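You operate a simulated robot arm through the tools that you are given. There is no shell and no other tool. Be economical: measure what you need, move in short steps, check, and stop when the job is done.

You run a simulated robot arm. Do the job below in one go: nothing can be reset, and whatever is moved stays where it is left.

Task
Shut and latch the core cabinet door and clear its lock dials.
Fine: free the stay first; handle down, knob pushed in, then both lock dials on the dot.

The check looks at the end state, three seconds after you hand in, the way a careful person would. Anything else that was tipped, shoved, dropped, spilled or broken makes it a failure.

Robot
A 6-joint arm with a two-finger parallel gripper on a trunk, on a base that drives. Base frame: it is fixed to the floor where the robot stands at the start and does not move with it; the origin is under the middle of the robot, x ahead of it, y to its left, z up. Lengths are in cm, angles in rad, forces in N, time in s.
With the tool pointing down near the work surface it reaches from about 32 to 84 cm from the robot's upright axis, wherever it stands. Its first joint turns from -2.007 to 2.007 rad. Places, roughly: core cabinet door [60, -20, 110]; core cabinet door stay [50, -10, 120]; core cabinet handle [60, -20, 110]; core cabinet handle knob [60, -10, 110]; lower lock dial [60, -10, 70]; upper lock dial [60, -10, 80]. Payload 3.43 kg.
Tool frame: the origin (TCP) lies between the finger pads and is the grasp point; the fingertips stand 3.4 cm ahead of it; z points along the fingers, y is the line along which they close. The gripper opens to 12.8 cm. The fingers are 2.4 cm wide and 1.2 cm thick; the gripper's body (4.8 by 13 cm) begins 9.6 cm behind the TCP.
Orientation is that of the tool frame in the base frame, as a unit quaternion [w, x, y, z]. With the fingers straight down and closing along the base's y, the tool's x points along the base's -x, its y along +y and its z along -z.

Tools
- The arm moves only by the tool move_arm. Its argument "deltas" is a list of rows, each a list of 7 numbers: the shift along the base's x, y, z in cm, then the turn, a rotation vector about the base's x, y, z in rad, then the gripper command, from -1 (shut) to 1 (fully open), values between in proportion. In form: [[tx, ty, tz, rx, ry, rz, hand], ...]. A call has 1 to 10 rows; each row is the pose to reach, as a shift and turn from the pose commanded when the call began. Rows are played at 5 a second. More than 5 cm and 0.15 rad between two rows, or a gripper value outside its range, and nothing of the call is played. Where a pose cannot be reached the arm comes as near as it can. A force on the tool above 90 N (or 10 N above the force at the start of the call, whichever is more), or a blocked arm, ends the call early, and 0.2 s more pass. The fingers move at their own pace (about 10.8 cm/s each) and stop on an object; they squeeze with about 26 N. The grip force told is the motor's: it shows also when the fingers shut on nothing. Time passes only in rows, and 0.2 s behind the last, so rows that repeat a pose let the fingers close. The reply holds the time, the measured pose of the TCP, the force on the tool along the base axes, the opening and the grip force, in the units named above and with some noise, with the torque about the TCP (base axes, N m) and any sound that the robot's microphone picked up.
- Cameras (640 x 400 px; columns grow to the right, rows downward): "scene" is now at [-1.85, 12.83, 142.92]; the picture's right is [-0.74, -0.67, 0.00], its down [-0.24, 0.27, -0.93] and it looks along [0.62, -0.69, -0.36] (base axes); focal length 282 px, centre (320, 200). "wrist" rides on the gripper at [7.6, -1.1, -16] in the tool frame; the picture's right is [0.15, 0.99, 0.00], its down [-0.88, 0.13, -0.46] and it looks along [-0.45, 0.07, 0.89] (tool axes); focal length 234 px, centre (320, 200). There is no depth. A picture from a camera that has moved, and an enlarged one, comes with that camera's place and axes in the base frame and with its lens.
- grab_frame(camera): a new picture of that camera. No time passes.
- lift_body(by): slides the trunk up (or, below 0, down) by that many cm; the arm and the scene camera ride with it, the base frame stays. It gives what a move gives, with no picture.
- steer(legs): drives the robot by 1 to 6 legs, each [ahead, turn to the left] in cm and rad, along the robot's own axes; the way and the turn of a leg run together, so that a leg with both is an arc; at most 150 cm and 3.142 rad a leg. The arm and the cameras ride along, it lands a little off, and it stops where it bumps. It gives what a move gives.
- pan_tilt(pan, tilt): turns the head with the scene camera to pan (to the left, within 1.798 rad either way) and tilt (down, from -0.506 to 1.204), counted from straight ahead of the robot. It gives what a move gives.
- zoom(camera, box): a new picture of the part [left, top, right, bottom] of that camera's present view, enlarged. No time passes.
- finish_job(): hands the job in; it is judged then, once.

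Work in short steps. Places have to be worked out from the pictures, the camera data and where the tool is seen: move nearer, look again, correct. Check each grasp and each placing, and mend what went wrong. You have 120 turns and 98 pictures in all, those below and enlarged ones among them. Open the gripper and draw the arm clear of the work before you hand the job in, unless the task says otherwise; then end with one line.

The tools are called after "Call:" as name(argument=value, ...) on one line, values as JSON. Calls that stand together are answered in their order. move_arm: Moves the arm, as the interface text tells. Its arguments: {"type":"object","properties":{"deltas":{"type":"array","items":{"type":"array","items":{"type":"number"}}}},"required":["deltas"]} The other tools are called the same way: lift_body (by) slides the trunk up or down; steer (legs) drives the base; pan_tilt (pan, tilt) turns the head that bears the scene camera; grab_frame (camera) takes a picture; zoom (camera, box) takes an enlarged picture of a part of a camera's view; finish_job () hands the job in.

At the start:

```text
t: 0.0
ee_pos: [45.18, -16.5, 139.79]
tool_rot: [0.0, 0.0, 1.0, 0.0]
contact_force: [-0.3, -0.2, 0.1]
moment: [0.01, -0.01, 0.01]
gripper_width: 12.77
gripper_force: 0.1
trunk travel left (down, up): [-67.5, 11.5]
robot x, y, heading: [-0.01, 0.17, -0.002]
head pan, tilt: [-0.84, 0.372]
```

scene: 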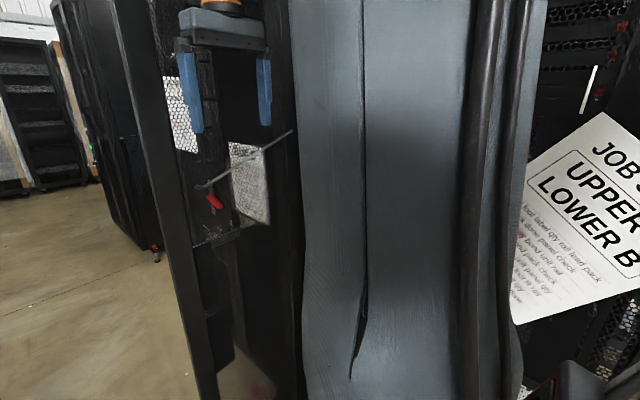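
wrist: 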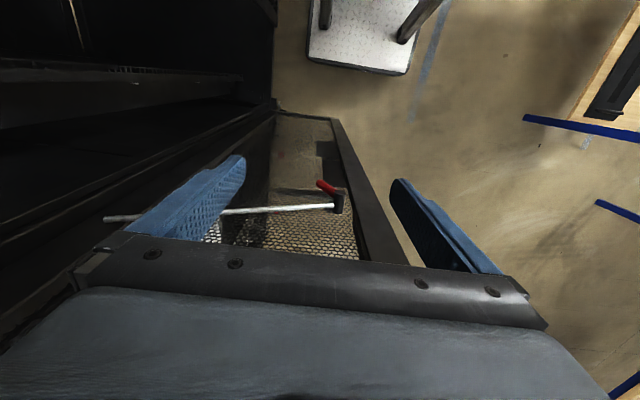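

The door seems open with a stay rod. There's also a job sheet; I look around with the head first.

Call:
pan_tilt(pan=-1.3, tilt=0.45)

Call:
grab_frame(camera="scene")

Call:
pan_tilt(pan=-0.2, tilt=0.6)

Call:
grab_frame(camera="scene")

```text
t: 0.9
ee_pos: [45.1, -16.54, 139.79]
tool_rot: [0.0, 0.0, 1.0, 0.0]
contact_force: [0.5, -0.2, 0.0]
moment: [0.03, -0.02, -0.02]
gripper_width: 12.8
gripper_force: 0.0
trunk travel left (down, up): [-67.5, 11.5]
robot x, y, heading: [-0.06, -0.16, -0.001]
head pan, tilt: [-1.3, 0.45]
```

```text
95 pictures are left
camera scene: at [-5.6, 10.88, 142.2], right [-0.96, -0.27, 0.0], down [-0.12, 0.42, -0.9], along [0.24, -0.87, -0.44], focal length 282 px, centre (320, 200)
```

scene: 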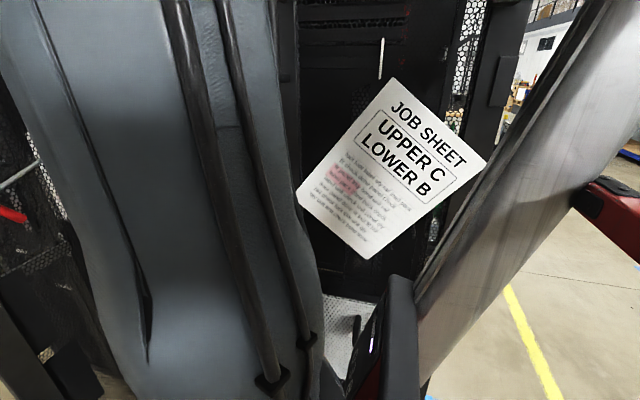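

```text
t: 2.2
ee_pos: [45.16, -16.53, 139.73]
tool_rot: [0.001, 0.0, 1.0, 0.0]
contact_force: [0.1, -0.4, 0.2]
moment: [0.01, 0.03, 0.05]
gripper_width: 12.8
gripper_force: 0.0
trunk travel left (down, up): [-67.5, 11.5]
robot x, y, heading: [0.26, -0.06, 0.002]
head pan, tilt: [-0.201, 0.6]
```

```text
94 pictures are left
camera scene: at [0.59, 17.97, 140.84], right [-0.2, -0.98, 0.0], down [-0.55, 0.11, -0.83], along [0.81, -0.17, -0.56], focal length 282 px, centre (320, 200)
```

scene: 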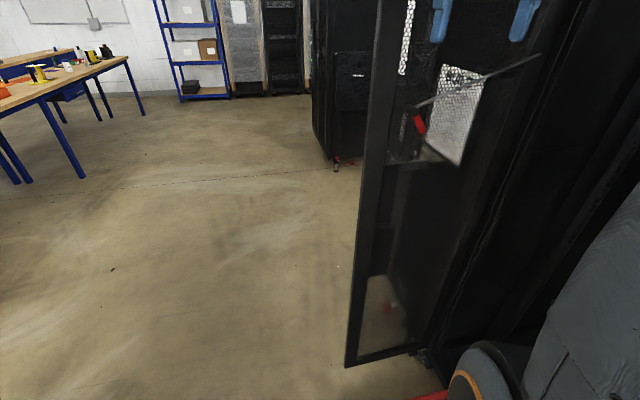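

The door stands at x≈61 from a hinge near (62,-50) to its free edge near (60,-8); the cabinet front seems to lie at y≈-50. I zoom on the stay.

Call:
pan_tilt(pan=-0.45, tilt=0.3)

Call:
zoom(camera="scene", box=[220, 80, 480, 300])

Call:
grab_frame(camera="scene")

Call:
zoom(camera="wrist", box=[90, 80, 410, 280])

```text
t: 3.0
ee_pos: [45.13, -16.54, 139.71]
tool_rot: [0.0, 0.0, 1.0, -0.001]
contact_force: [0.2, 0.7, -0.2]
moment: [0.0, -0.03, 0.0]
gripper_width: 12.79
gripper_force: 0.0
trunk travel left (down, up): [-67.5, 11.5]
robot x, y, heading: [-0.2, 0.19, 0.004]
head pan, tilt: [-0.45, 0.3]
```

```text
1.82 times, centred on (350, 190) of scene
camera zoom: at [0.34, 15.68, 143.58], right [-0.43, -0.9, 0.0], down [-0.27, 0.13, -0.96], along [0.86, -0.42, -0.3], focal length 513 px, centre (266, 218)
```

zoom: 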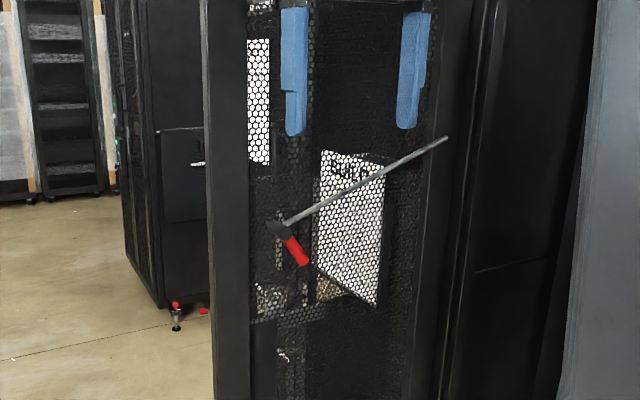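

```text
92 pictures are left
camera scene: at [0.34, 15.68, 143.58], right [-0.43, -0.9, 0.0], down [-0.27, 0.13, -0.96], along [0.86, -0.42, -0.3], focal length 282 px, centre (320, 200)
```

scene: 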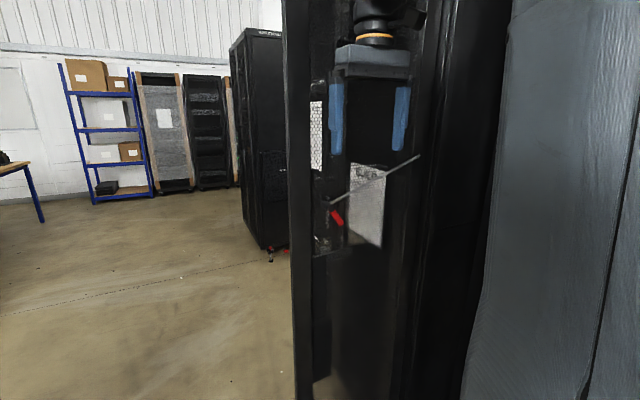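

```text
2.00 times, centred on (250, 180) of wrist
camera zoom: at [37.42, -17.74, 155.72], right [-0.15, 0.99, 0.0], down [0.88, 0.13, 0.46], along [0.45, 0.07, -0.89], focal length 468 px, centre (460, 240)
```

zoom: 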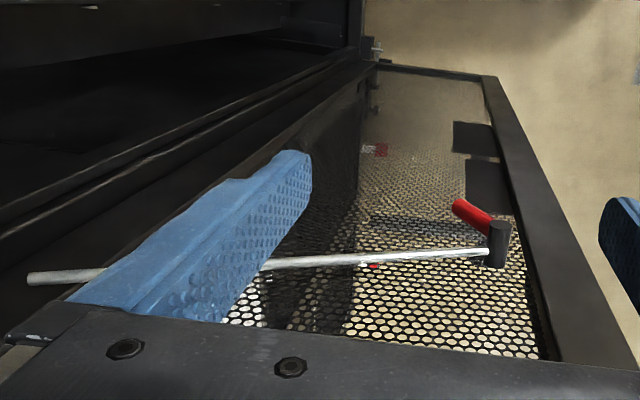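

The rod runs from a pivot on the door's inner mesh (red lever, ≈(51,-12,121)) toward the cabinet frame (≈(62,-47,132)). I pull the gripper back and tilt it forward a bit for a better look.

Call:
move_arm(deltas=[[-3, -1, 0, 0, -0.13, 0, 1], [-6, -2, 0, 0, -0.26, 0, 1], [-9, -3, 0, 0, -0.39, 0, 1], [-12, -4, 0, 0, -0.52, 0, 1], [-14, -4, 0, 0, -0.6, 0, 1]])

Call:
grab_frame(camera="wrist")

Call:
grab_frame(camera="scene")

```text
t: 4.2
ee_pos: [35.81, -27.29, 140.63]
tool_rot: [0.295, -0.001, 0.955, 0.001]
contact_force: [-0.5, -0.3, -0.2]
moment: [0.03, 0.0, -0.04]
gripper_width: 12.81
gripper_force: 0.1
out of reach, approached as far as the arm can: row 3, 4, 5
trunk travel left (down, up): [-67.5, 11.5]
robot x, y, heading: [0.04, -0.03, -0.004]
head pan, tilt: [-0.45, 0.3]
```

```text
90 pictures are left
camera wrist: at [20.41, -28.58, 149.6], right [-0.12, 0.99, -0.08], down [0.47, 0.13, 0.87], along [0.87, 0.07, -0.48], focal length 234 px, centre (320, 200)
```

wrist: 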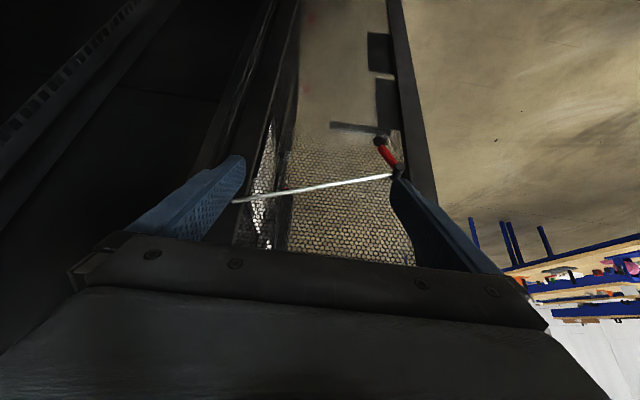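

```text
89 pictures are left
camera scene: at [0.71, 16.54, 143.51], right [-0.34, -0.94, 0.0], down [-0.29, 0.1, -0.95], along [0.89, -0.33, -0.3], focal length 282 px, centre (320, 200)
```

scene: 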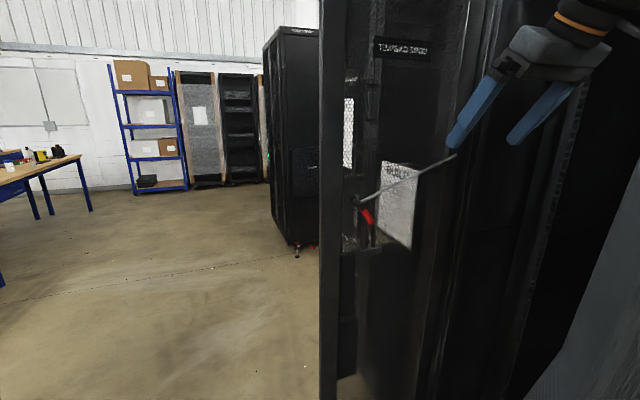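

Zooming in on both rod ends from the now-clear scene view.

Call:
zoom(camera="scene", box=[320, 120, 480, 270])

Call:
zoom(camera="wrist", box=[210, 80, 430, 260])

```text
2.67 times, centred on (400, 195) of scene
camera zoom: at [0.71, 16.54, 143.51], right [-0.34, -0.94, 0.0], down [-0.29, 0.1, -0.95], along [0.89, -0.33, -0.3], focal length 752 px, centre (107, 213)
```

zoom: 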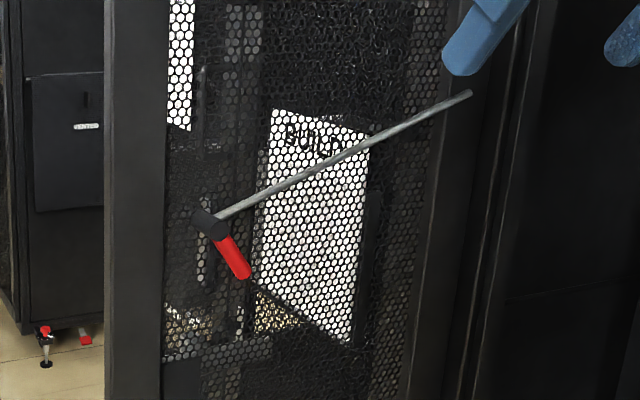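

```text
2.22 times, centred on (320, 170) of wrist
camera zoom: at [20.41, -28.58, 149.6], right [-0.12, 0.99, -0.08], down [0.47, 0.13, 0.87], along [0.87, 0.07, -0.48], focal length 520 px, centre (320, 267)
```

zoom: 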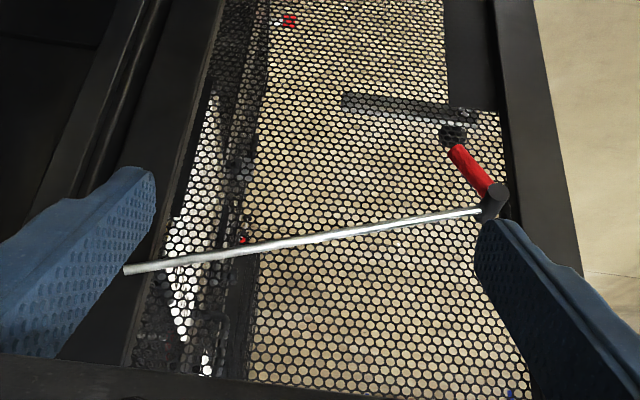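

Triangulated: hub at (53.5,-12.2,123.8), rod tip (54.3,-39.4,133.2), red lever tip (52.7,-15.4,119). I zoom tightly on both ends to understand the mechanism.

Call:
zoom(camera="scene", box=[415, 125, 479, 165])

Call:
zoom(camera="scene", box=[335, 180, 399, 220])

```text
10.00 times, centred on (447, 145) of scene
camera zoom: at [0.71, 16.54, 143.51], right [-0.34, -0.94, 0.0], down [-0.29, 0.1, -0.95], along [0.89, -0.33, -0.3], focal length 2819 px, centre (-950, 750)
```

zoom: 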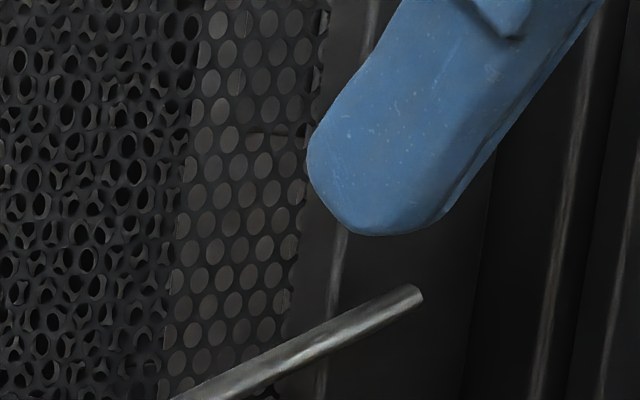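

```text
10.00 times, centred on (367, 200) of scene
camera zoom: at [0.71, 16.54, 143.51], right [-0.34, -0.94, 0.0], down [-0.29, 0.1, -0.95], along [0.89, -0.33, -0.3], focal length 2819 px, centre (-150, 200)
```

zoom: 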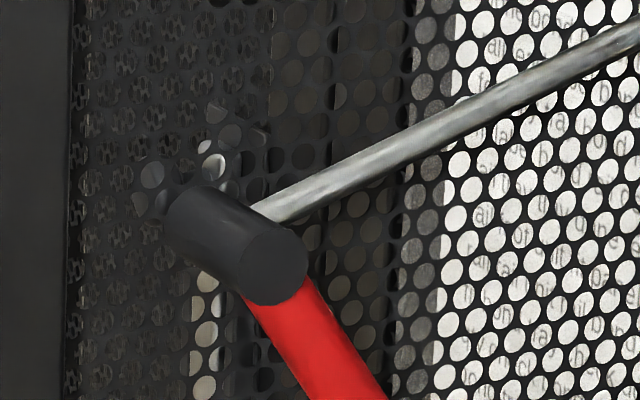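

The hub is a pivot along x and the rod's free end is in the air, so the stay swings about the hub. I'll level the gripper toward +x (then roll it) so I can cage the rod between the fingers.

Call:
move_arm(deltas=[[1, 0.5, -2, 0, -0.12, 0, 1], [2, 1, -4, 0, -0.24, 0, 1], [3, 1.5, -6, 0, -0.36, 0, 1], [4, 2, -8, 0, -0.48, 0, 1], [5, 2.5, -9, 0, -0.6, 0, 1], [6, 3, -10, 0, -0.72, 0, 1], [7, 3.5, -11, 0, -0.84, 0, 1], [7.5, 4, -12, 0, -0.97, 0, 1]])

```text
t: 6.0
ee_pos: [43.81, -24.32, 129.36]
tool_rot: [0.707, -0.001, 0.707, 0.0]
contact_force: [-0.3, 0.2, 0.4]
moment: [0.01, 0.03, -0.04]
gripper_width: 12.78
gripper_force: 0.1
out of reach, approached as far as the arm can: row 1, 2, 3, 4, 5, 8
trunk travel left (down, up): [-67.5, 11.5]
robot x, y, heading: [0.06, -0.08, 0.001]
head pan, tilt: [-0.45, 0.3]
```

Level now. Next I roll +90° about x.

Call:
move_arm(deltas=[[0, 0, 0, 0.15, 0, 0, 0.5], [0, 0, 0, 0.3, 0, 0, 0], [0, 0, 0, 0.45, 0, 0, 0], [0, 0, 0, 0.6, 0, 0, 0], [0, 0, 0, 0.75, 0, 0, 0], [0, 0, 0, 0.9, 0, 0, 0], [0, 0, 0, 1.05, 0, 0, 0], [0, 0, 0, 1.2, 0, 0, 0], [0, 0, 0, 1.35, 0, 0, 0], [0, 0, 0, 1.5, 0, 0, 0]])

Call:
grab_frame(camera="wrist")

Call:
grab_frame(camera="scene")

```text
t: 8.2
ee_pos: [43.89, -24.32, 129.35]
tool_rot: [0.516, 0.483, 0.517, 0.483]
contact_force: [-0.3, -0.2, -0.4]
moment: [0.01, -0.03, 0.0]
gripper_width: 6.4
gripper_force: 0.1
trunk travel left (down, up): [-67.5, 11.5]
robot x, y, heading: [-0.15, -0.42, -0.004]
head pan, tilt: [-0.45, 0.3]
```

```text
84 pictures are left
camera wrist: at [27.78, -16.98, 127.66], right [0.0, 0.21, 0.98], down [-0.45, -0.87, 0.19], along [0.89, -0.44, 0.1], focal length 234 px, centre (320, 200)
```

wrist: 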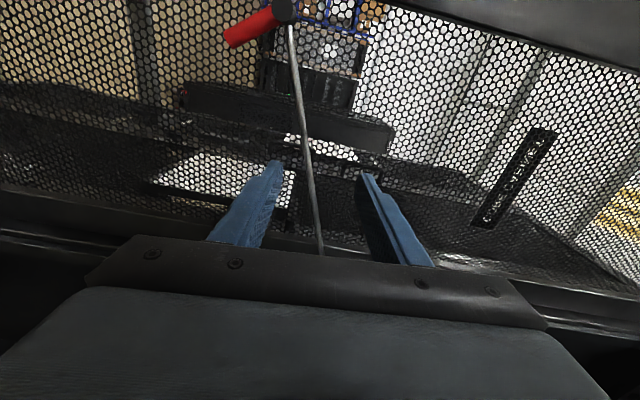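

```text
83 pictures are left
camera scene: at [0.34, 15.67, 143.59], right [-0.44, -0.9, 0.0], down [-0.27, 0.13, -0.96], along [0.86, -0.42, -0.3], focal length 282 px, centre (320, 200)
```

scene: 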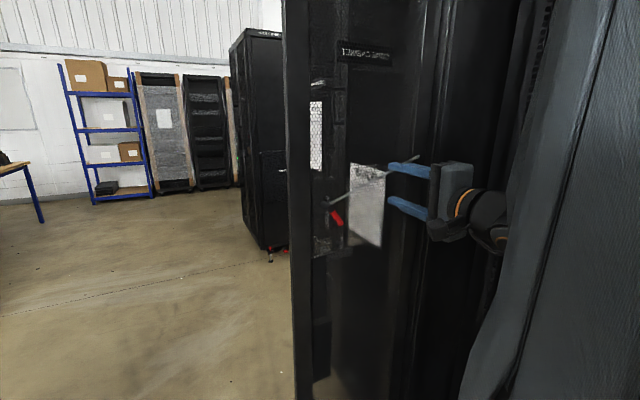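

The rod lies between the fingers' paths. I advance so the fingers straddle it (rod z≈128 at y=-24).

Call:
move_arm(deltas=[[4, 0, -1, 0, 0, 0, 0], [7, 0, -1, 0, 0, 0, 0], [9, 0, -1, 0, 0, 0, 0]])

Call:
grab_frame(camera="wrist")

Call:
zoom(camera="scene", box=[300, 100, 460, 250])

```text
t: 9.0
ee_pos: [52.47, -24.33, 128.14]
tool_rot: [0.517, 0.482, 0.517, 0.483]
contact_force: [-21.8, 3.3, -0.4]
moment: [-0.01, -0.76, 0.43]
gripper_width: 6.35
gripper_force: 0.1
trunk travel left (down, up): [-67.5, 11.5]
robot x, y, heading: [0.02, 0.07, 0.001]
head pan, tilt: [-0.45, 0.3]
```

```text
82 pictures are left
camera wrist: at [36.45, -16.94, 126.55], right [0.0, 0.22, 0.98], down [-0.46, -0.87, 0.19], along [0.89, -0.45, 0.1], focal length 234 px, centre (320, 200)
```

wrist: 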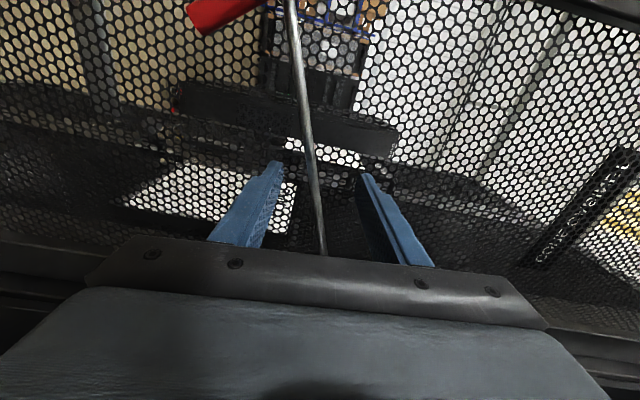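

```text
2.67 times, centred on (380, 175) of scene
camera zoom: at [0.16, 15.7, 143.59], right [-0.44, -0.9, 0.0], down [-0.27, 0.13, -0.96], along [0.86, -0.42, -0.29], focal length 752 px, centre (160, 267)
```

zoom: 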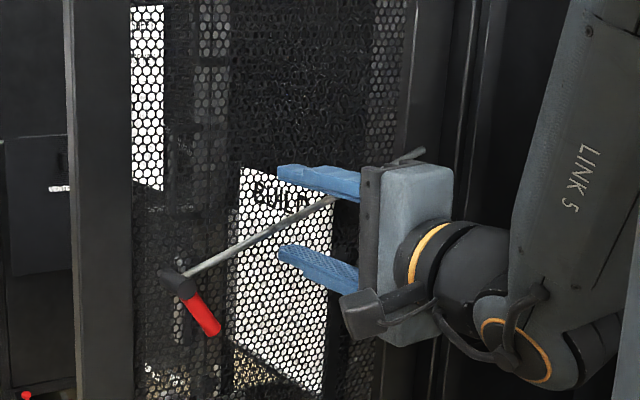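

There's ~22 N contact in x (tips touching the mesh). I back off 1.2 cm, then push the rod gently upward.

Call:
move_arm(deltas=[[-1.2, 0, 0, 0, 0, 0, 0], [-1.2, 0, 2, 0, 0, 0, 0], [-1.2, 0.3, 4, 0, 0, 0, 0], [-1.2, 0.8, 6, 0, 0, 0, 0], [-1.2, 1.2, 8, 0, 0, 0, 0]])

Call:
zoom(camera="scene", box=[300, 100, 460, 250])

```text
t: 10.2
ee_pos: [51.67, -23.06, 136.17]
tool_rot: [0.518, 0.481, 0.518, 0.482]
contact_force: [0.5, 0.2, 0.6]
moment: [0.0, -0.04, 0.02]
gripper_width: 6.41
gripper_force: 0.0
trunk travel left (down, up): [-67.5, 11.5]
robot x, y, heading: [0.2, -0.24, 0.002]
head pan, tilt: [-0.45, 0.3]
```

```text
2.67 times, centred on (380, 175) of scene
camera zoom: at [0.35, 15.66, 143.59], right [-0.44, -0.9, 0.0], down [-0.27, 0.13, -0.96], along [0.86, -0.42, -0.3], focal length 752 px, centre (160, 267)
```

zoom: 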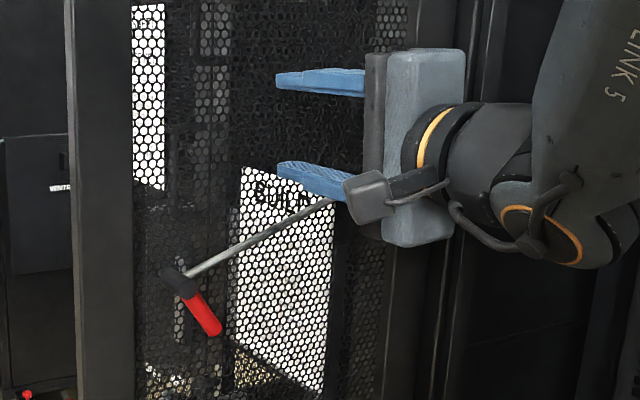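

The rod seems unmoved; the lower finger seems to have passed in front of it. Check with the wrist camera.

Call:
grab_frame(camera="wrist")

```text
79 pictures are left
camera wrist: at [35.57, -15.63, 134.54], right [0.0, 0.22, 0.98], down [-0.46, -0.87, 0.19], along [0.89, -0.44, 0.1], focal length 234 px, centre (320, 200)
```

wrist: 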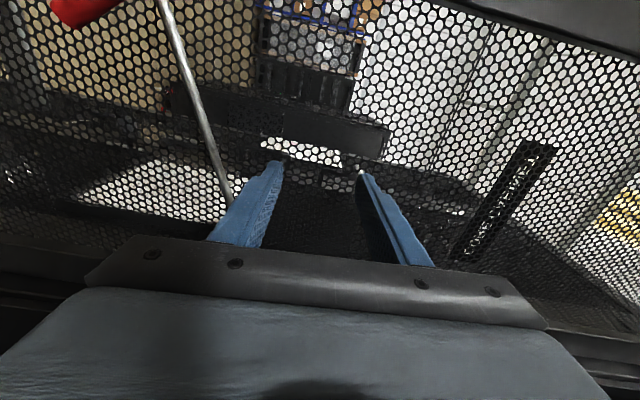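

The rod lies closer to the mesh than the fingertips reached. The red lever stands further out (x≈52), so I'll turn the hub with it: retract, close the fingers and go to the +y side of the lever.

Call:
move_arm(deltas=[[-5, 0, -3, 0, 0, 0, -0.5], [-6, 4, -7, 0, 0, 0, -1], [-6, 8, -11, 0, 0, 0, -1], [-6, 11, -15, 0, 0, 0, -1], [-6, 12.6, -17.5, 0, 0, 0, -1]])

Call:
grab_frame(camera="wrist")

Call:
zoom(camera="scene", box=[280, 140, 440, 260])

```text
refused: row 1 steps farther than a row can; nothing moved
```

```text
78 pictures are left
camera wrist: at [35.57, -15.63, 134.54], right [0.0, 0.22, 0.98], down [-0.46, -0.87, 0.19], along [0.89, -0.44, 0.1], focal length 234 px, centre (320, 200)
```

wrist: 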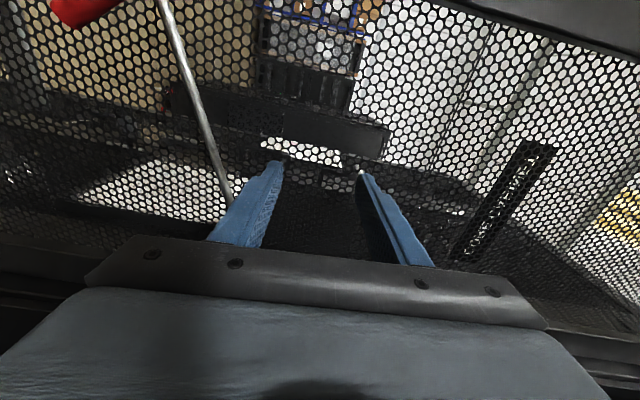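

```text
3.33 times, centred on (360, 200) of scene
camera zoom: at [0.35, 15.66, 143.59], right [-0.44, -0.9, 0.0], down [-0.27, 0.13, -0.96], along [0.86, -0.42, -0.3], focal length 940 px, centre (187, 200)
```

zoom: 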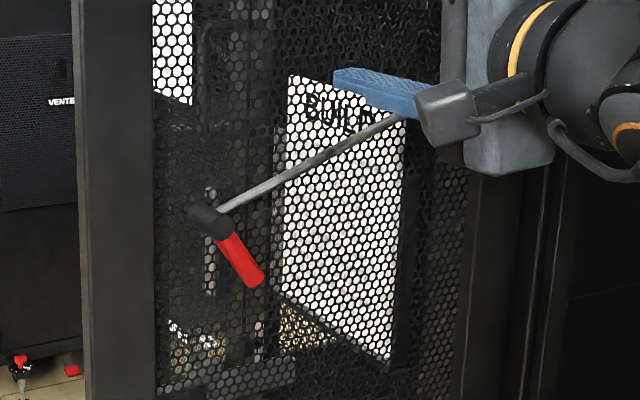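

Steps were too big; I repeat with smaller ones.

Call:
move_arm(deltas=[[-4, 0, 0, 0, 0, 0, -0.5], [-6, 2, -3, 0, 0, 0, -1], [-6, 4, -6.5, 0, 0, 0, -1], [-6, 6.5, -10, 0, 0, 0, -1], [-6, 9, -13, 0, 0, 0, -1], [-6, 11, -16, 0, 0, 0, -1], [-6, 12.6, -17.5, 0, 0, 0, -1]])

Call:
grab_frame(camera="wrist")

Call:
zoom(camera="scene", box=[280, 140, 440, 260])

```text
t: 11.8
ee_pos: [52.42, -18.31, 122.4]
tool_rot: [0.524, 0.48, 0.511, 0.484]
contact_force: [-51.6, -31.7, 38.7]
moment: [0.02, -0.98, -0.71]
gripper_width: 0.0
gripper_force: 26.1
out of reach, approached as far as the arm can: row 3, 4, 5, 6, 7
trunk travel left (down, up): [-67.5, 11.5]
robot x, y, heading: [0.08, 0.01, -0.008]
head pan, tilt: [-0.45, 0.3]
```

```text
76 pictures are left
camera wrist: at [36.38, -10.74, 120.51], right [-0.02, 0.22, 0.98], down [-0.47, -0.87, 0.18], along [0.88, -0.45, 0.12], focal length 234 px, centre (320, 200)
```

wrist: 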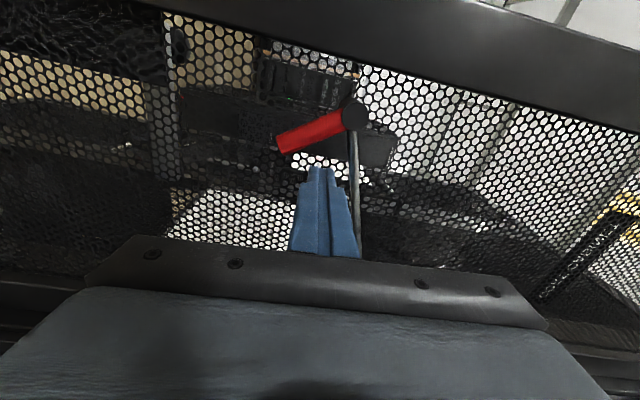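

```text
3.33 times, centred on (360, 200) of scene
camera zoom: at [-3.17, 15.47, 144.1], right [-0.44, -0.9, -0.01], down [-0.24, 0.13, -0.96], along [0.86, -0.42, -0.28], focal length 940 px, centre (187, 200)
```

zoom: 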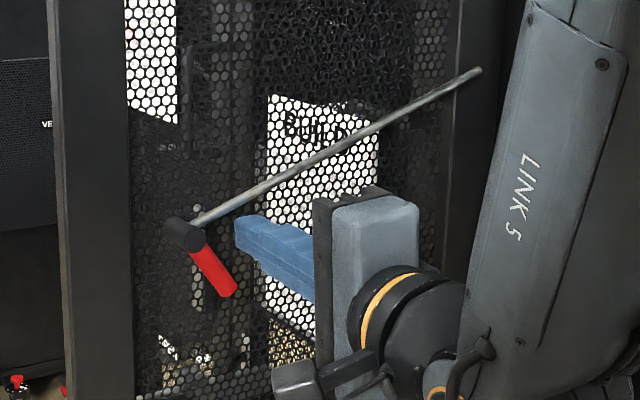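

The arm ran out of retracted reach and presses on the mesh (-52 N). I back the base away to make room.

Call:
steer(legs=[[-12, 0]])

Call:
grab_frame(camera="wrist")

Call:
grab_frame(camera="scene")

```text
t: 13.1
ee_pos: [42.03, -17.7, 121.13]
tool_rot: [0.516, 0.482, 0.519, 0.483]
contact_force: [0.4, 0.5, 1.0]
moment: [0.0, -0.01, -0.02]
gripper_width: 0.0
gripper_force: 26.2
trunk travel left (down, up): [-67.5, 11.5]
robot x, y, heading: [-12.2, -0.22, 0.003]
head pan, tilt: [-0.45, 0.3]
```

```text
74 pictures are left
camera wrist: at [25.96, -10.36, 119.52], right [0.0, 0.22, 0.98], down [-0.45, -0.87, 0.19], along [0.89, -0.44, 0.1], focal length 234 px, centre (320, 200)
```

wrist: 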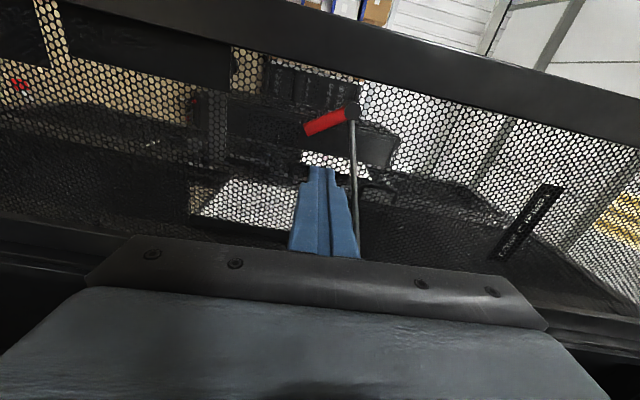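

```text
73 pictures are left
camera scene: at [-11.77, 15.64, 143.59], right [-0.43, -0.9, 0.0], down [-0.27, 0.13, -0.96], along [0.86, -0.41, -0.3], focal length 282 px, centre (320, 200)
```

scene: 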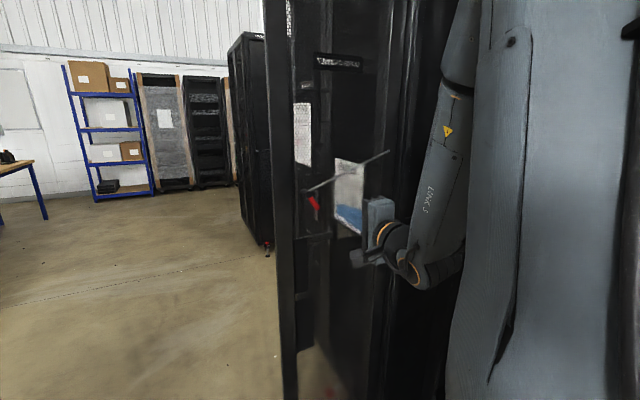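

Free again; hub and lever readings confirm. Move to the +y side of the lever, then advance to tips x≈53.8.

Call:
move_arm(deltas=[[0, 4, -1.5, 0, 0, 0, -1], [1, 7.6, -2.7, 0, 0, 0, -1], [4.5, 7.6, -2.7, 0, 0, 0, -1], [8.4, 7.6, -2.7, 0, 0, 0, -1]])

Call:
grab_frame(camera="wrist")

```text
t: 14.1
ee_pos: [50.29, -10.02, 118.46]
tool_rot: [0.517, 0.481, 0.517, 0.483]
contact_force: [-0.7, 0.8, -0.8]
moment: [0.02, 0.05, -0.02]
gripper_width: 0.0
gripper_force: 26.2
out of reach, approached as far as the arm can: row 1, 2
trunk travel left (down, up): [-67.5, 11.5]
robot x, y, heading: [-12.09, -0.09, 0.001]
head pan, tilt: [-0.45, 0.3]
```

```text
72 pictures are left
camera wrist: at [34.25, -2.64, 116.78], right [0.0, 0.22, 0.98], down [-0.45, -0.87, 0.19], along [0.89, -0.44, 0.1], focal length 234 px, centre (320, 200)
```

wrist: 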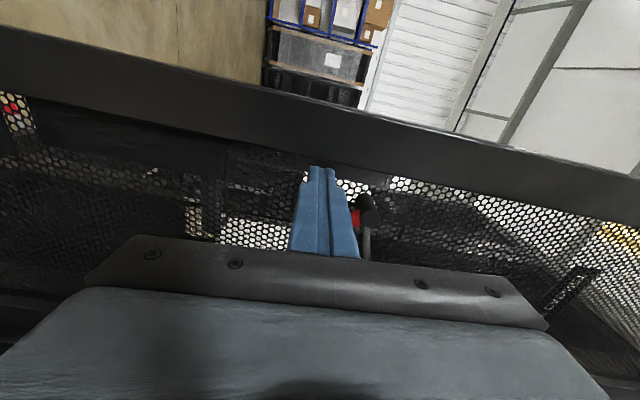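

Lever is just behind the fingers on the -y side. Push it along the arc (−y, then up).

Call:
move_arm(deltas=[[0, -1.5, 0.2, 0, 0, 0, -1], [0, -3, 0.6, 0, 0, 0, -1], [0, -4.2, 1, 0, 0, 0, -1], [0, -5.1, 1.5, 0, 0, 0, -1], [0, -6, 2.3, 0, 0, 0, -1], [0, -6.5, 3.1, 0, 0, 0, -1], [0, -7, 4.6, 0, 0, 0, -1]])

Call:
zoom(camera="scene", box=[260, 100, 420, 250])

```text
t: 15.1
ee_pos: [50.3, -13.0, 118.89]
tool_rot: [0.503, 0.474, 0.534, 0.487]
contact_force: [-6.2, 32.7, -0.4]
moment: [-0.34, -0.07, 0.84]
gripper_width: 0.02
gripper_force: 25.7
trunk travel left (down, up): [-67.5, 11.5]
robot x, y, heading: [-12.26, -0.0, 0.022]
head pan, tilt: [-0.45, 0.3]
stopped in row 4: the force on the tool passed its limit at 95 N (the readings are from after the stop); the commanded pose is now the measured one
```

```text
2.67 times, centred on (340, 175) of scene
camera zoom: at [-12.12, 15.76, 143.6], right [-0.42, -0.91, 0.0], down [-0.27, 0.12, -0.96], along [0.87, -0.4, -0.29], focal length 752 px, centre (267, 267)
```

zoom: 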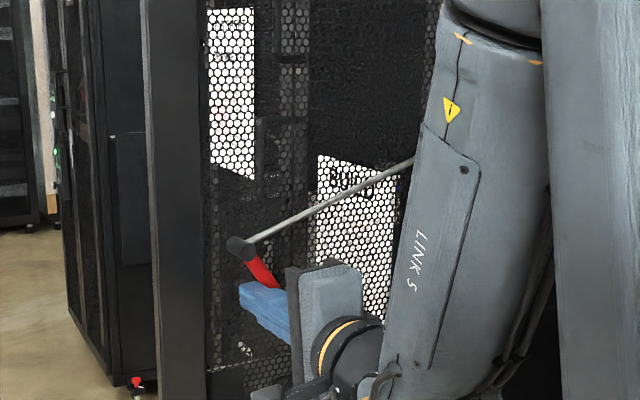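

That direction is a hard stop (95 N), so the stay must turn the other way (lever to +y, rod down). I relieve, retract, and go around to the −y side of the lever.

Call:
move_arm(deltas=[[0, 1, -0.3, 0, 0, 0, -1], [-3, 1.5, -0.5, 0, 0, 0, -1], [-4.5, -1, 0, 0, 0, 0, -1], [-4.5, -4, 1.5, 0, 0, 0, -1], [-4.5, -6.3, 2.5, 0, 0, 0, -1], [-2, -6.3, 2.5, 0, 0, 0, -1], [0, -6.3, 2.5, 0, 0, 0, -1]])

Call:
grab_frame(camera="wrist")

```text
t: 16.7
ee_pos: [50.6, -19.82, 121.57]
tool_rot: [0.505, 0.479, 0.53, 0.485]
contact_force: [-0.5, -0.1, -0.2]
moment: [0.01, -0.01, 0.03]
gripper_width: 0.04
gripper_force: 26.4
trunk travel left (down, up): [-67.5, 11.5]
robot x, y, heading: [-11.9, -0.12, 0.013]
head pan, tilt: [-0.45, 0.3]
```

```text
70 pictures are left
camera wrist: at [34.15, -13.0, 120.19], right [0.01, 0.22, 0.98], down [-0.42, -0.88, 0.2], along [0.91, -0.42, 0.08], focal length 234 px, centre (320, 200)
```

wrist: 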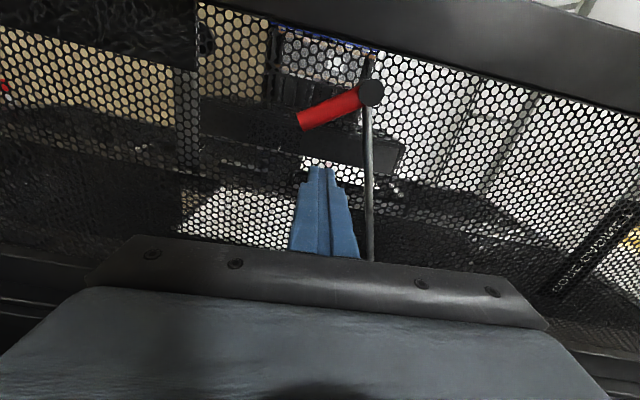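

Now push the lever toward +y along the arc.

Call:
move_arm(deltas=[[0, 2, -0.2, 0, 0, 0, -1], [0, 3.5, -0.4, 0, 0, 0, -1], [0, 5, -1.9, 0, 0, 0, -1], [0, 6.5, -2.6, 0, 0, 0, -1], [0, 8.2, -2.6, 0, 0, 0, -1], [0, 9.8, -2.2, 0, 0, 0, -1]])

Call:
zoom(camera="scene", box=[260, 100, 420, 250])

```text
t: 18.1
ee_pos: [50.18, -11.63, 118.82]
tool_rot: [0.505, 0.488, 0.525, 0.481]
contact_force: [7.9, -64.0, -24.9]
moment: [0.22, 0.67, -1.8]
gripper_width: 0.01
gripper_force: 26.0
trunk travel left (down, up): [-67.5, 11.5]
robot x, y, heading: [-12.27, -0.22, 0.002]
head pan, tilt: [-0.45, 0.3]
```

```text
2.67 times, centred on (340, 175) of scene
camera zoom: at [-11.63, 14.66, 143.73], right [-0.43, -0.9, -0.01], down [-0.27, 0.13, -0.95], along [0.86, -0.41, -0.3], focal length 752 px, centre (267, 267)
```

zoom: 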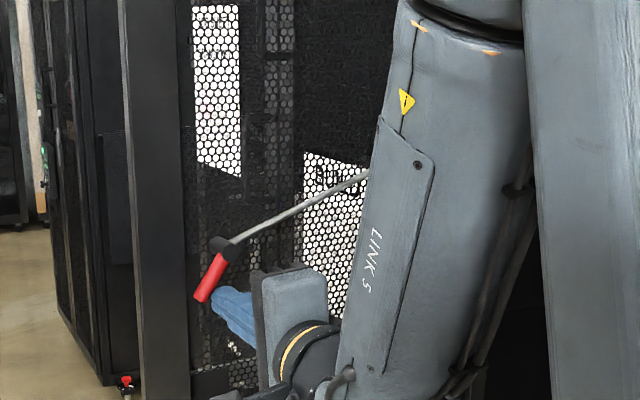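

The lever turned independently of the rod — it's a release catch. I back off and look.

Call:
move_arm(deltas=[[0, -1.5, 0, 0, 0, 0, -1], [-3, -3, 0, 0, 0, 0, -1], [-5, -5, 0, 0, 0, 0, -1]])

Call:
zoom(camera="wrist", box=[200, 0, 520, 200])

Call:
zoom(camera="scene", box=[280, 150, 380, 230])

```text
t: 18.9
ee_pos: [45.44, -14.97, 119.53]
tool_rot: [0.507, 0.476, 0.531, 0.485]
contact_force: [0.3, 0.7, 0.8]
moment: [0.0, 0.02, -0.02]
gripper_width: 0.0
gripper_force: 26.0
trunk travel left (down, up): [-67.5, 11.5]
robot x, y, heading: [-11.97, -0.36, 0.015]
head pan, tilt: [-0.45, 0.3]
```

```text
2.00 times, centred on (360, 100) of wrist
camera zoom: at [29.12, -8.18, 118.07], right [0.01, 0.22, 0.98], down [-0.42, -0.88, 0.2], along [0.91, -0.42, 0.09], focal length 468 px, centre (240, 400)
```

zoom: 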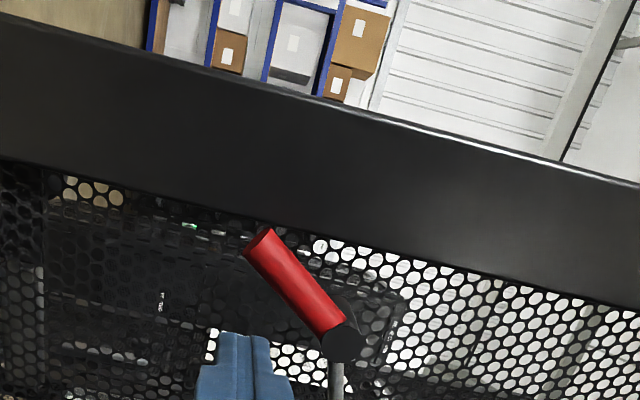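

```text
5.00 times, centred on (330, 190) of scene
camera zoom: at [-11.99, 15.69, 143.61], right [-0.42, -0.91, 0.0], down [-0.27, 0.12, -0.96], along [0.87, -0.4, -0.3], focal length 1410 px, centre (270, 250)
```

zoom: 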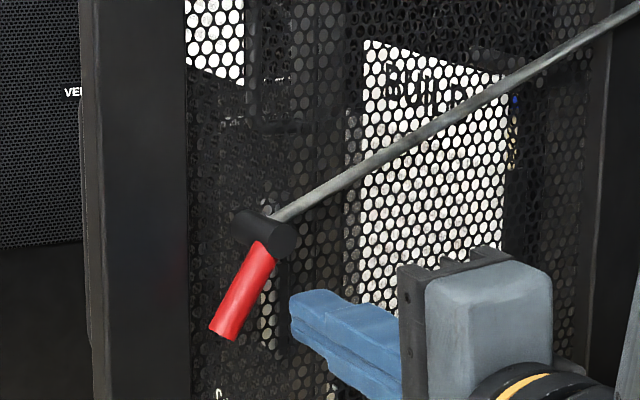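

The lever stays turned ~60°. The free stile spans y≈-10.7…-4.8 at x≈56. Next I reorient the gripper to point −y with the camera above, to hook around the door edge; first half of the turn while withdrawing.

Call:
move_arm(deltas=[[-2, 3, 1, 0.0864, -0.0864, -0.0864, -1], [-4, 6, 2, 0.1727, -0.1727, -0.1727, -1], [-5, 9, 3, 0.259, -0.259, -0.259, -1], [-6, 12, 4, 0.3454, -0.3454, -0.3454, -1], [-6, 14, 5, 0.4318, -0.4318, -0.4318, -1], [-6, 16, 6, 0.518, -0.518, -0.518, -1], [-6, 18, 7, 0.6045, -0.6045, -0.6045, -1]])

Call:
move_arm(deltas=[[0, 0, 0, 0.0864, -0.0864, -0.0864, -1], [0, 0, 0, 0.1727, -0.1727, -0.1727, -1], [0, 0, 0, 0.259, -0.259, -0.259, -1], [0, 0, 0, 0.3454, -0.3454, -0.3454, -1], [0, 0, 0, 0.4318, -0.4318, -0.4318, -1], [0, 0, 0, 0.518, -0.518, -0.518, -1], [0, 0, 0, 0.6045, -0.6045, -0.6045, -1]])

Call:
grab_frame(camera="wrist")

```text
t: 20.5
ee_pos: [35.95, -31.3, 122.49]
tool_rot: [0.535, 0.551, 0.154, 0.622]
contact_force: [-0.1, 0.7, 0.5]
moment: [0.04, -0.02, -0.03]
gripper_width: 0.03
gripper_force: 25.6
out of reach, approached as far as the arm can: row 1, 2, 3, 4, 5, 6, 7
trunk travel left (down, up): [-67.5, 11.5]
robot x, y, heading: [-12.17, 0.24, 0.012]
head pan, tilt: [-0.45, 0.3]
```

```text
t: 21.7
ee_pos: [22.52, -42.99, 121.02]
tool_rot: [0.502, 0.545, -0.057, 0.669]
contact_force: [5.5, 92.4, 35.1]
moment: [2.77, 2.76, -9.14]
gripper_width: 0.02
gripper_force: 26.3
out of reach, approached as far as the arm can: row 1, 2, 3, 4, 5
trunk travel left (down, up): [-67.5, 11.5]
robot x, y, heading: [-12.07, -0.43, 0.028]
head pan, tilt: [-0.45, 0.3]
stopped in row 5: the force on the tool passed its limit at 232 N (the readings are from after the stop); the commanded pose is now the measured one
```

```text
66 pictures are left
camera wrist: at [13.23, -27.92, 120.14], right [-0.71, -0.39, 0.58], down [-0.49, -0.31, -0.81], along [0.5, -0.86, 0.03], focal length 234 px, centre (320, 200)
```

wrist: 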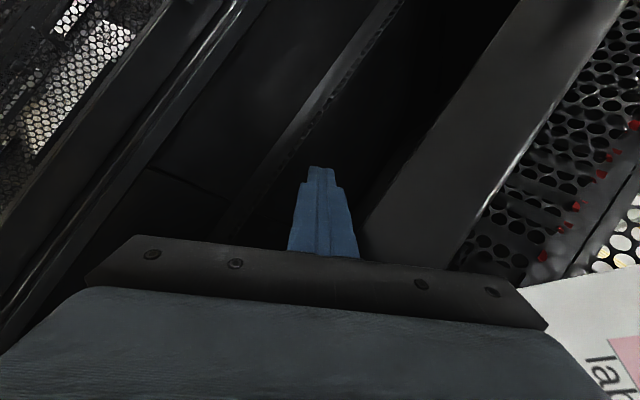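

The near-reach limit pushed the tool toward the cabinet and it hit something (232 N). I must take care: back away gently in +y and look.

Call:
move_arm(deltas=[[0, 2, 0, 0, 0, 0, -1], [2, 5, 0, 0, 0, 0, -1], [5, 8, 0, 0, 0, 0, -1]])

Call:
pan_tilt(pan=-0.7, tilt=0.35)

Call:
grab_frame(camera="scene")

```text
t: 22.5
ee_pos: [24.25, -42.74, 119.85]
tool_rot: [0.497, 0.552, -0.055, 0.668]
contact_force: [-0.1, 0.1, 0.6]
moment: [-0.03, 0.0, -0.04]
gripper_width: 0.01
gripper_force: 25.5
out of reach, approached as far as the arm can: row 1, 2, 3
trunk travel left (down, up): [-67.5, 11.5]
robot x, y, heading: [-11.84, 0.04, 0.015]
head pan, tilt: [-0.45, 0.3]
```

```text
t: 23.2
ee_pos: [24.27, -42.41, 120.08]
tool_rot: [0.497, 0.55, -0.055, 0.669]
contact_force: [0.8, -0.5, -0.3]
moment: [0.0, 0.01, -0.05]
gripper_width: 0.0
gripper_force: 26.4
trunk travel left (down, up): [-67.5, 11.5]
robot x, y, heading: [-11.94, 0.05, 0.015]
head pan, tilt: [-0.7, 0.351]
```

```text
65 pictures are left
camera scene: at [-13.28, 13.71, 143.12], right [-0.63, -0.78, 0.0], down [-0.27, 0.22, -0.94], along [0.73, -0.59, -0.34], focal length 282 px, centre (320, 200)
```

scene: 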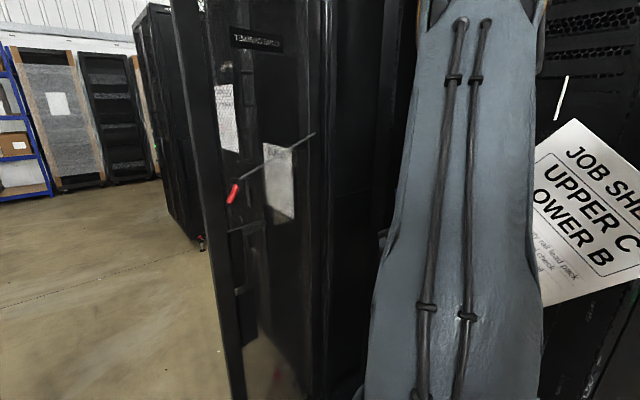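

Door and stay look fine. I'll relocate the base to face the cabinet front (heading −y). First turn left a bit to bring the arm away from the cabinet.

Call:
steer(legs=[[0, 0.45]])

Call:
pan_tilt(pan=0.6, tilt=0.5)

Call:
grab_frame(camera="scene")

```text
t: 24.9
ee_pos: [39.06, -22.58, 120.08]
tool_rot: [0.336, 0.548, 0.07, 0.763]
contact_force: [0.1, 0.3, 0.8]
moment: [0.0, 0.03, -0.01]
gripper_width: 0.04
gripper_force: 26.1
trunk travel left (down, up): [-67.5, 11.5]
robot x, y, heading: [-12.05, -0.18, 0.465]
head pan, tilt: [-0.7, 0.351]
```

```text
t: 26.4
ee_pos: [39.05, -22.48, 120.0]
tool_rot: [0.336, 0.548, 0.07, 0.763]
contact_force: [0.5, 0.1, -0.1]
moment: [0.02, -0.02, 0.02]
gripper_width: 0.01
gripper_force: 25.9
trunk travel left (down, up): [-67.5, 11.5]
robot x, y, heading: [-12.17, -0.11, 0.467]
head pan, tilt: [0.6, 0.499]
```

```text
64 pictures are left
camera scene: at [-23.7, 21.92, 141.75], right [0.88, -0.48, 0.0], down [-0.23, -0.42, -0.88], along [0.42, 0.77, -0.48], focal length 282 px, centre (320, 200)
```

scene: 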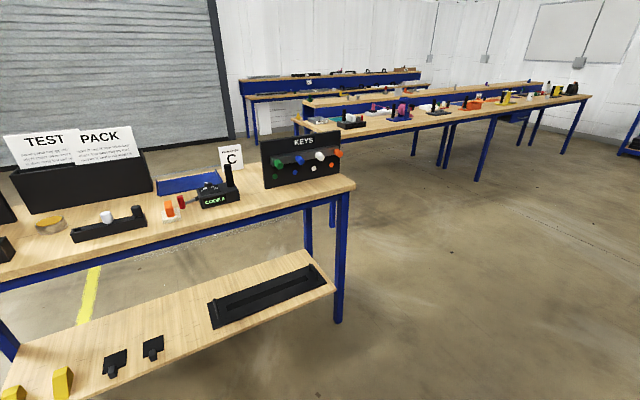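

Benches lie behind-left (y>100), leaving room. I now swing the arm to point forward in the robot frame with the camera on top, in small steps.

Call:
move_arm(deltas=[[0.2, 4.2, 0.5, 0.057, 0.05, 0.093, -1], [0.4, 8.4, 1, 0.114, 0.1, 0.185, -1], [0.5, 12.5, 1.5, 0.172, 0.15, 0.278, -1], [0.7, 16.7, 2, 0.229, 0.2, 0.371, -1], [0.9, 20.9, 2.5, 0.286, 0.25, 0.463, -1], [1.1, 25.1, 3, 0.343, 0.3, 0.556, -1], [1.3, 29.2, 4, 0.4, 0.35, 0.649, -1], [1.5, 33.4, 5, 0.458, 0.4, 0.741, -1], [1.6, 37.6, 5, 0.515, 0.45, 0.834, -1]])

```text
t: 28.4
ee_pos: [43.2, 15.26, 126.02]
tool_rot: [-0.166, 0.689, 0.163, 0.686]
contact_force: [0.3, 0.5, -0.4]
moment: [0.0, 0.02, 0.0]
gripper_width: 0.01
gripper_force: 26.2
out of reach, approached as far as the arm can: row 1, 2, 3, 4, 5, 6, 7, 8, 9
trunk travel left (down, up): [-67.5, 11.5]
robot x, y, heading: [-12.09, -0.33, 0.465]
head pan, tilt: [0.6, 0.499]
```

Arm points forward at radius ~57. Now turn left, drive to about (1,35).

Call:
steer(legs=[[0, 0.74], [36, 0]])

```text
t: 30.0
ee_pos: [33.32, 35.02, 126.07]
tool_rot: [-0.295, 0.644, 0.293, 0.642]
contact_force: [0.1, -0.5, 0.5]
moment: [0.0, 0.01, 0.03]
gripper_width: 0.01
gripper_force: 26.1
trunk travel left (down, up): [-67.5, 11.5]
robot x, y, heading: [-12.15, -0.07, 0.856]
head pan, tilt: [0.6, 0.499]
stopped in leg 1: the robot was blocked; the commanded pose is now the measured one
```

The base was blocked while turning. I look around at the base to see what it touches.

Call:
pan_tilt(pan=1.75, tilt=0.9)

Call:
grab_frame(camera="scene")

Call:
pan_tilt(pan=-1.75, tilt=0.9)

Call:
grab_frame(camera="scene")

```text
t: 31.4
ee_pos: [33.37, 35.03, 125.94]
tool_rot: [-0.296, 0.644, 0.294, 0.641]
contact_force: [0.3, -1.1, 0.3]
moment: [0.02, -0.01, 0.01]
gripper_width: 0.01
gripper_force: 26.5
trunk travel left (down, up): [-67.5, 11.5]
robot x, y, heading: [-12.43, 0.06, 0.855]
head pan, tilt: [1.751, 0.901]
```

```text
63 pictures are left
camera scene: at [-38.59, 10.65, 138.37], right [0.51, 0.86, 0.0], down [0.67, -0.4, -0.62], along [-0.53, 0.32, -0.78], focal length 282 px, centre (320, 200)
```

scene: 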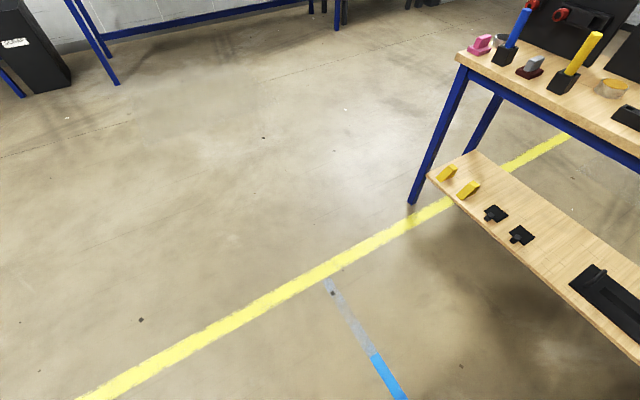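

```text
t: 34.3
ee_pos: [33.37, 35.11, 126.01]
tool_rot: [-0.294, 0.645, 0.293, 0.642]
contact_force: [-0.5, 0.7, 0.1]
moment: [0.04, 0.04, 0.0]
gripper_width: 0.0
gripper_force: 26.3
trunk travel left (down, up): [-67.5, 11.5]
robot x, y, heading: [-12.32, -0.11, 0.856]
head pan, tilt: [-1.751, 0.901]
```

```text
62 pictures are left
camera scene: at [-27.36, 0.93, 138.36], right [-0.78, -0.63, 0.0], down [-0.49, 0.61, -0.62], along [0.39, -0.48, -0.78], focal length 282 px, centre (320, 200)
```

scene: 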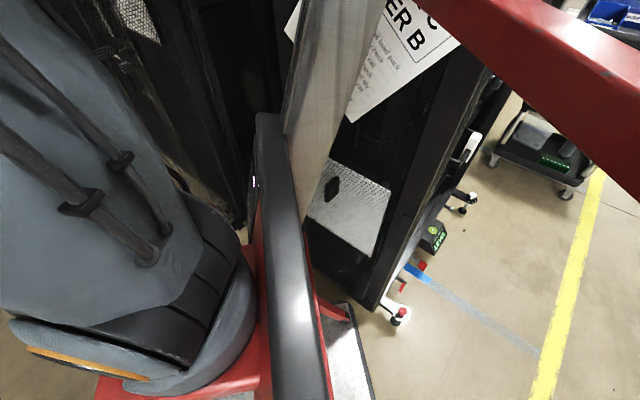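

The rear corner of the base seems to touch the cabinet row. I drive forward first, then turn left and on to about (12,37).

Call:
steer(legs=[[25, 0], [0, 0.35], [18, 0]])

Call:
pan_tilt(pan=-1.75, tilt=0.5)

Call:
grab_frame(camera="scene")

```text
t: 38.3
ee_pos: [41.78, 84.14, 125.87]
tool_rot: [-0.401, 0.585, 0.399, 0.581]
contact_force: [-0.6, 0.0, -0.9]
moment: [-0.01, 0.03, 0.02]
gripper_width: 0.0
gripper_force: 25.9
trunk travel left (down, up): [-67.5, 11.5]
robot x, y, heading: [10.62, 36.31, 1.202]
head pan, tilt: [-1.751, 0.901]
```

```text
t: 39.2
ee_pos: [41.75, 84.19, 126.06]
tool_rot: [-0.401, 0.585, 0.399, 0.582]
contact_force: [-0.5, -0.5, 0.5]
moment: [0.0, -0.01, 0.01]
gripper_width: 0.0
gripper_force: 26.3
trunk travel left (down, up): [-67.5, 11.5]
robot x, y, heading: [11.01, 35.75, 1.202]
head pan, tilt: [-1.751, 0.499]
```

```text
61 pictures are left
camera scene: at [-2.38, 30.67, 141.74], right [-0.52, -0.85, 0.0], down [-0.41, 0.25, -0.88], along [0.75, -0.46, -0.48], focal length 282 px, centre (320, 200)
```

scene: 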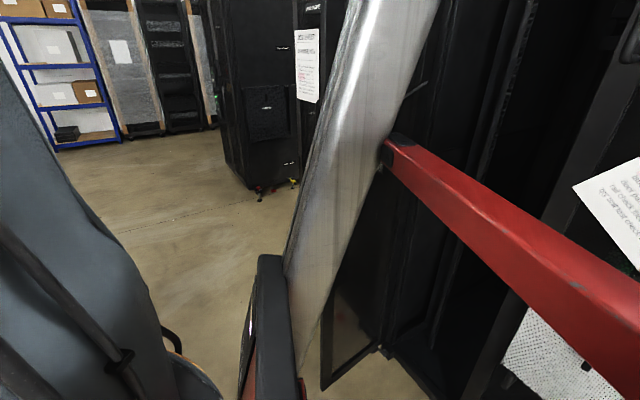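

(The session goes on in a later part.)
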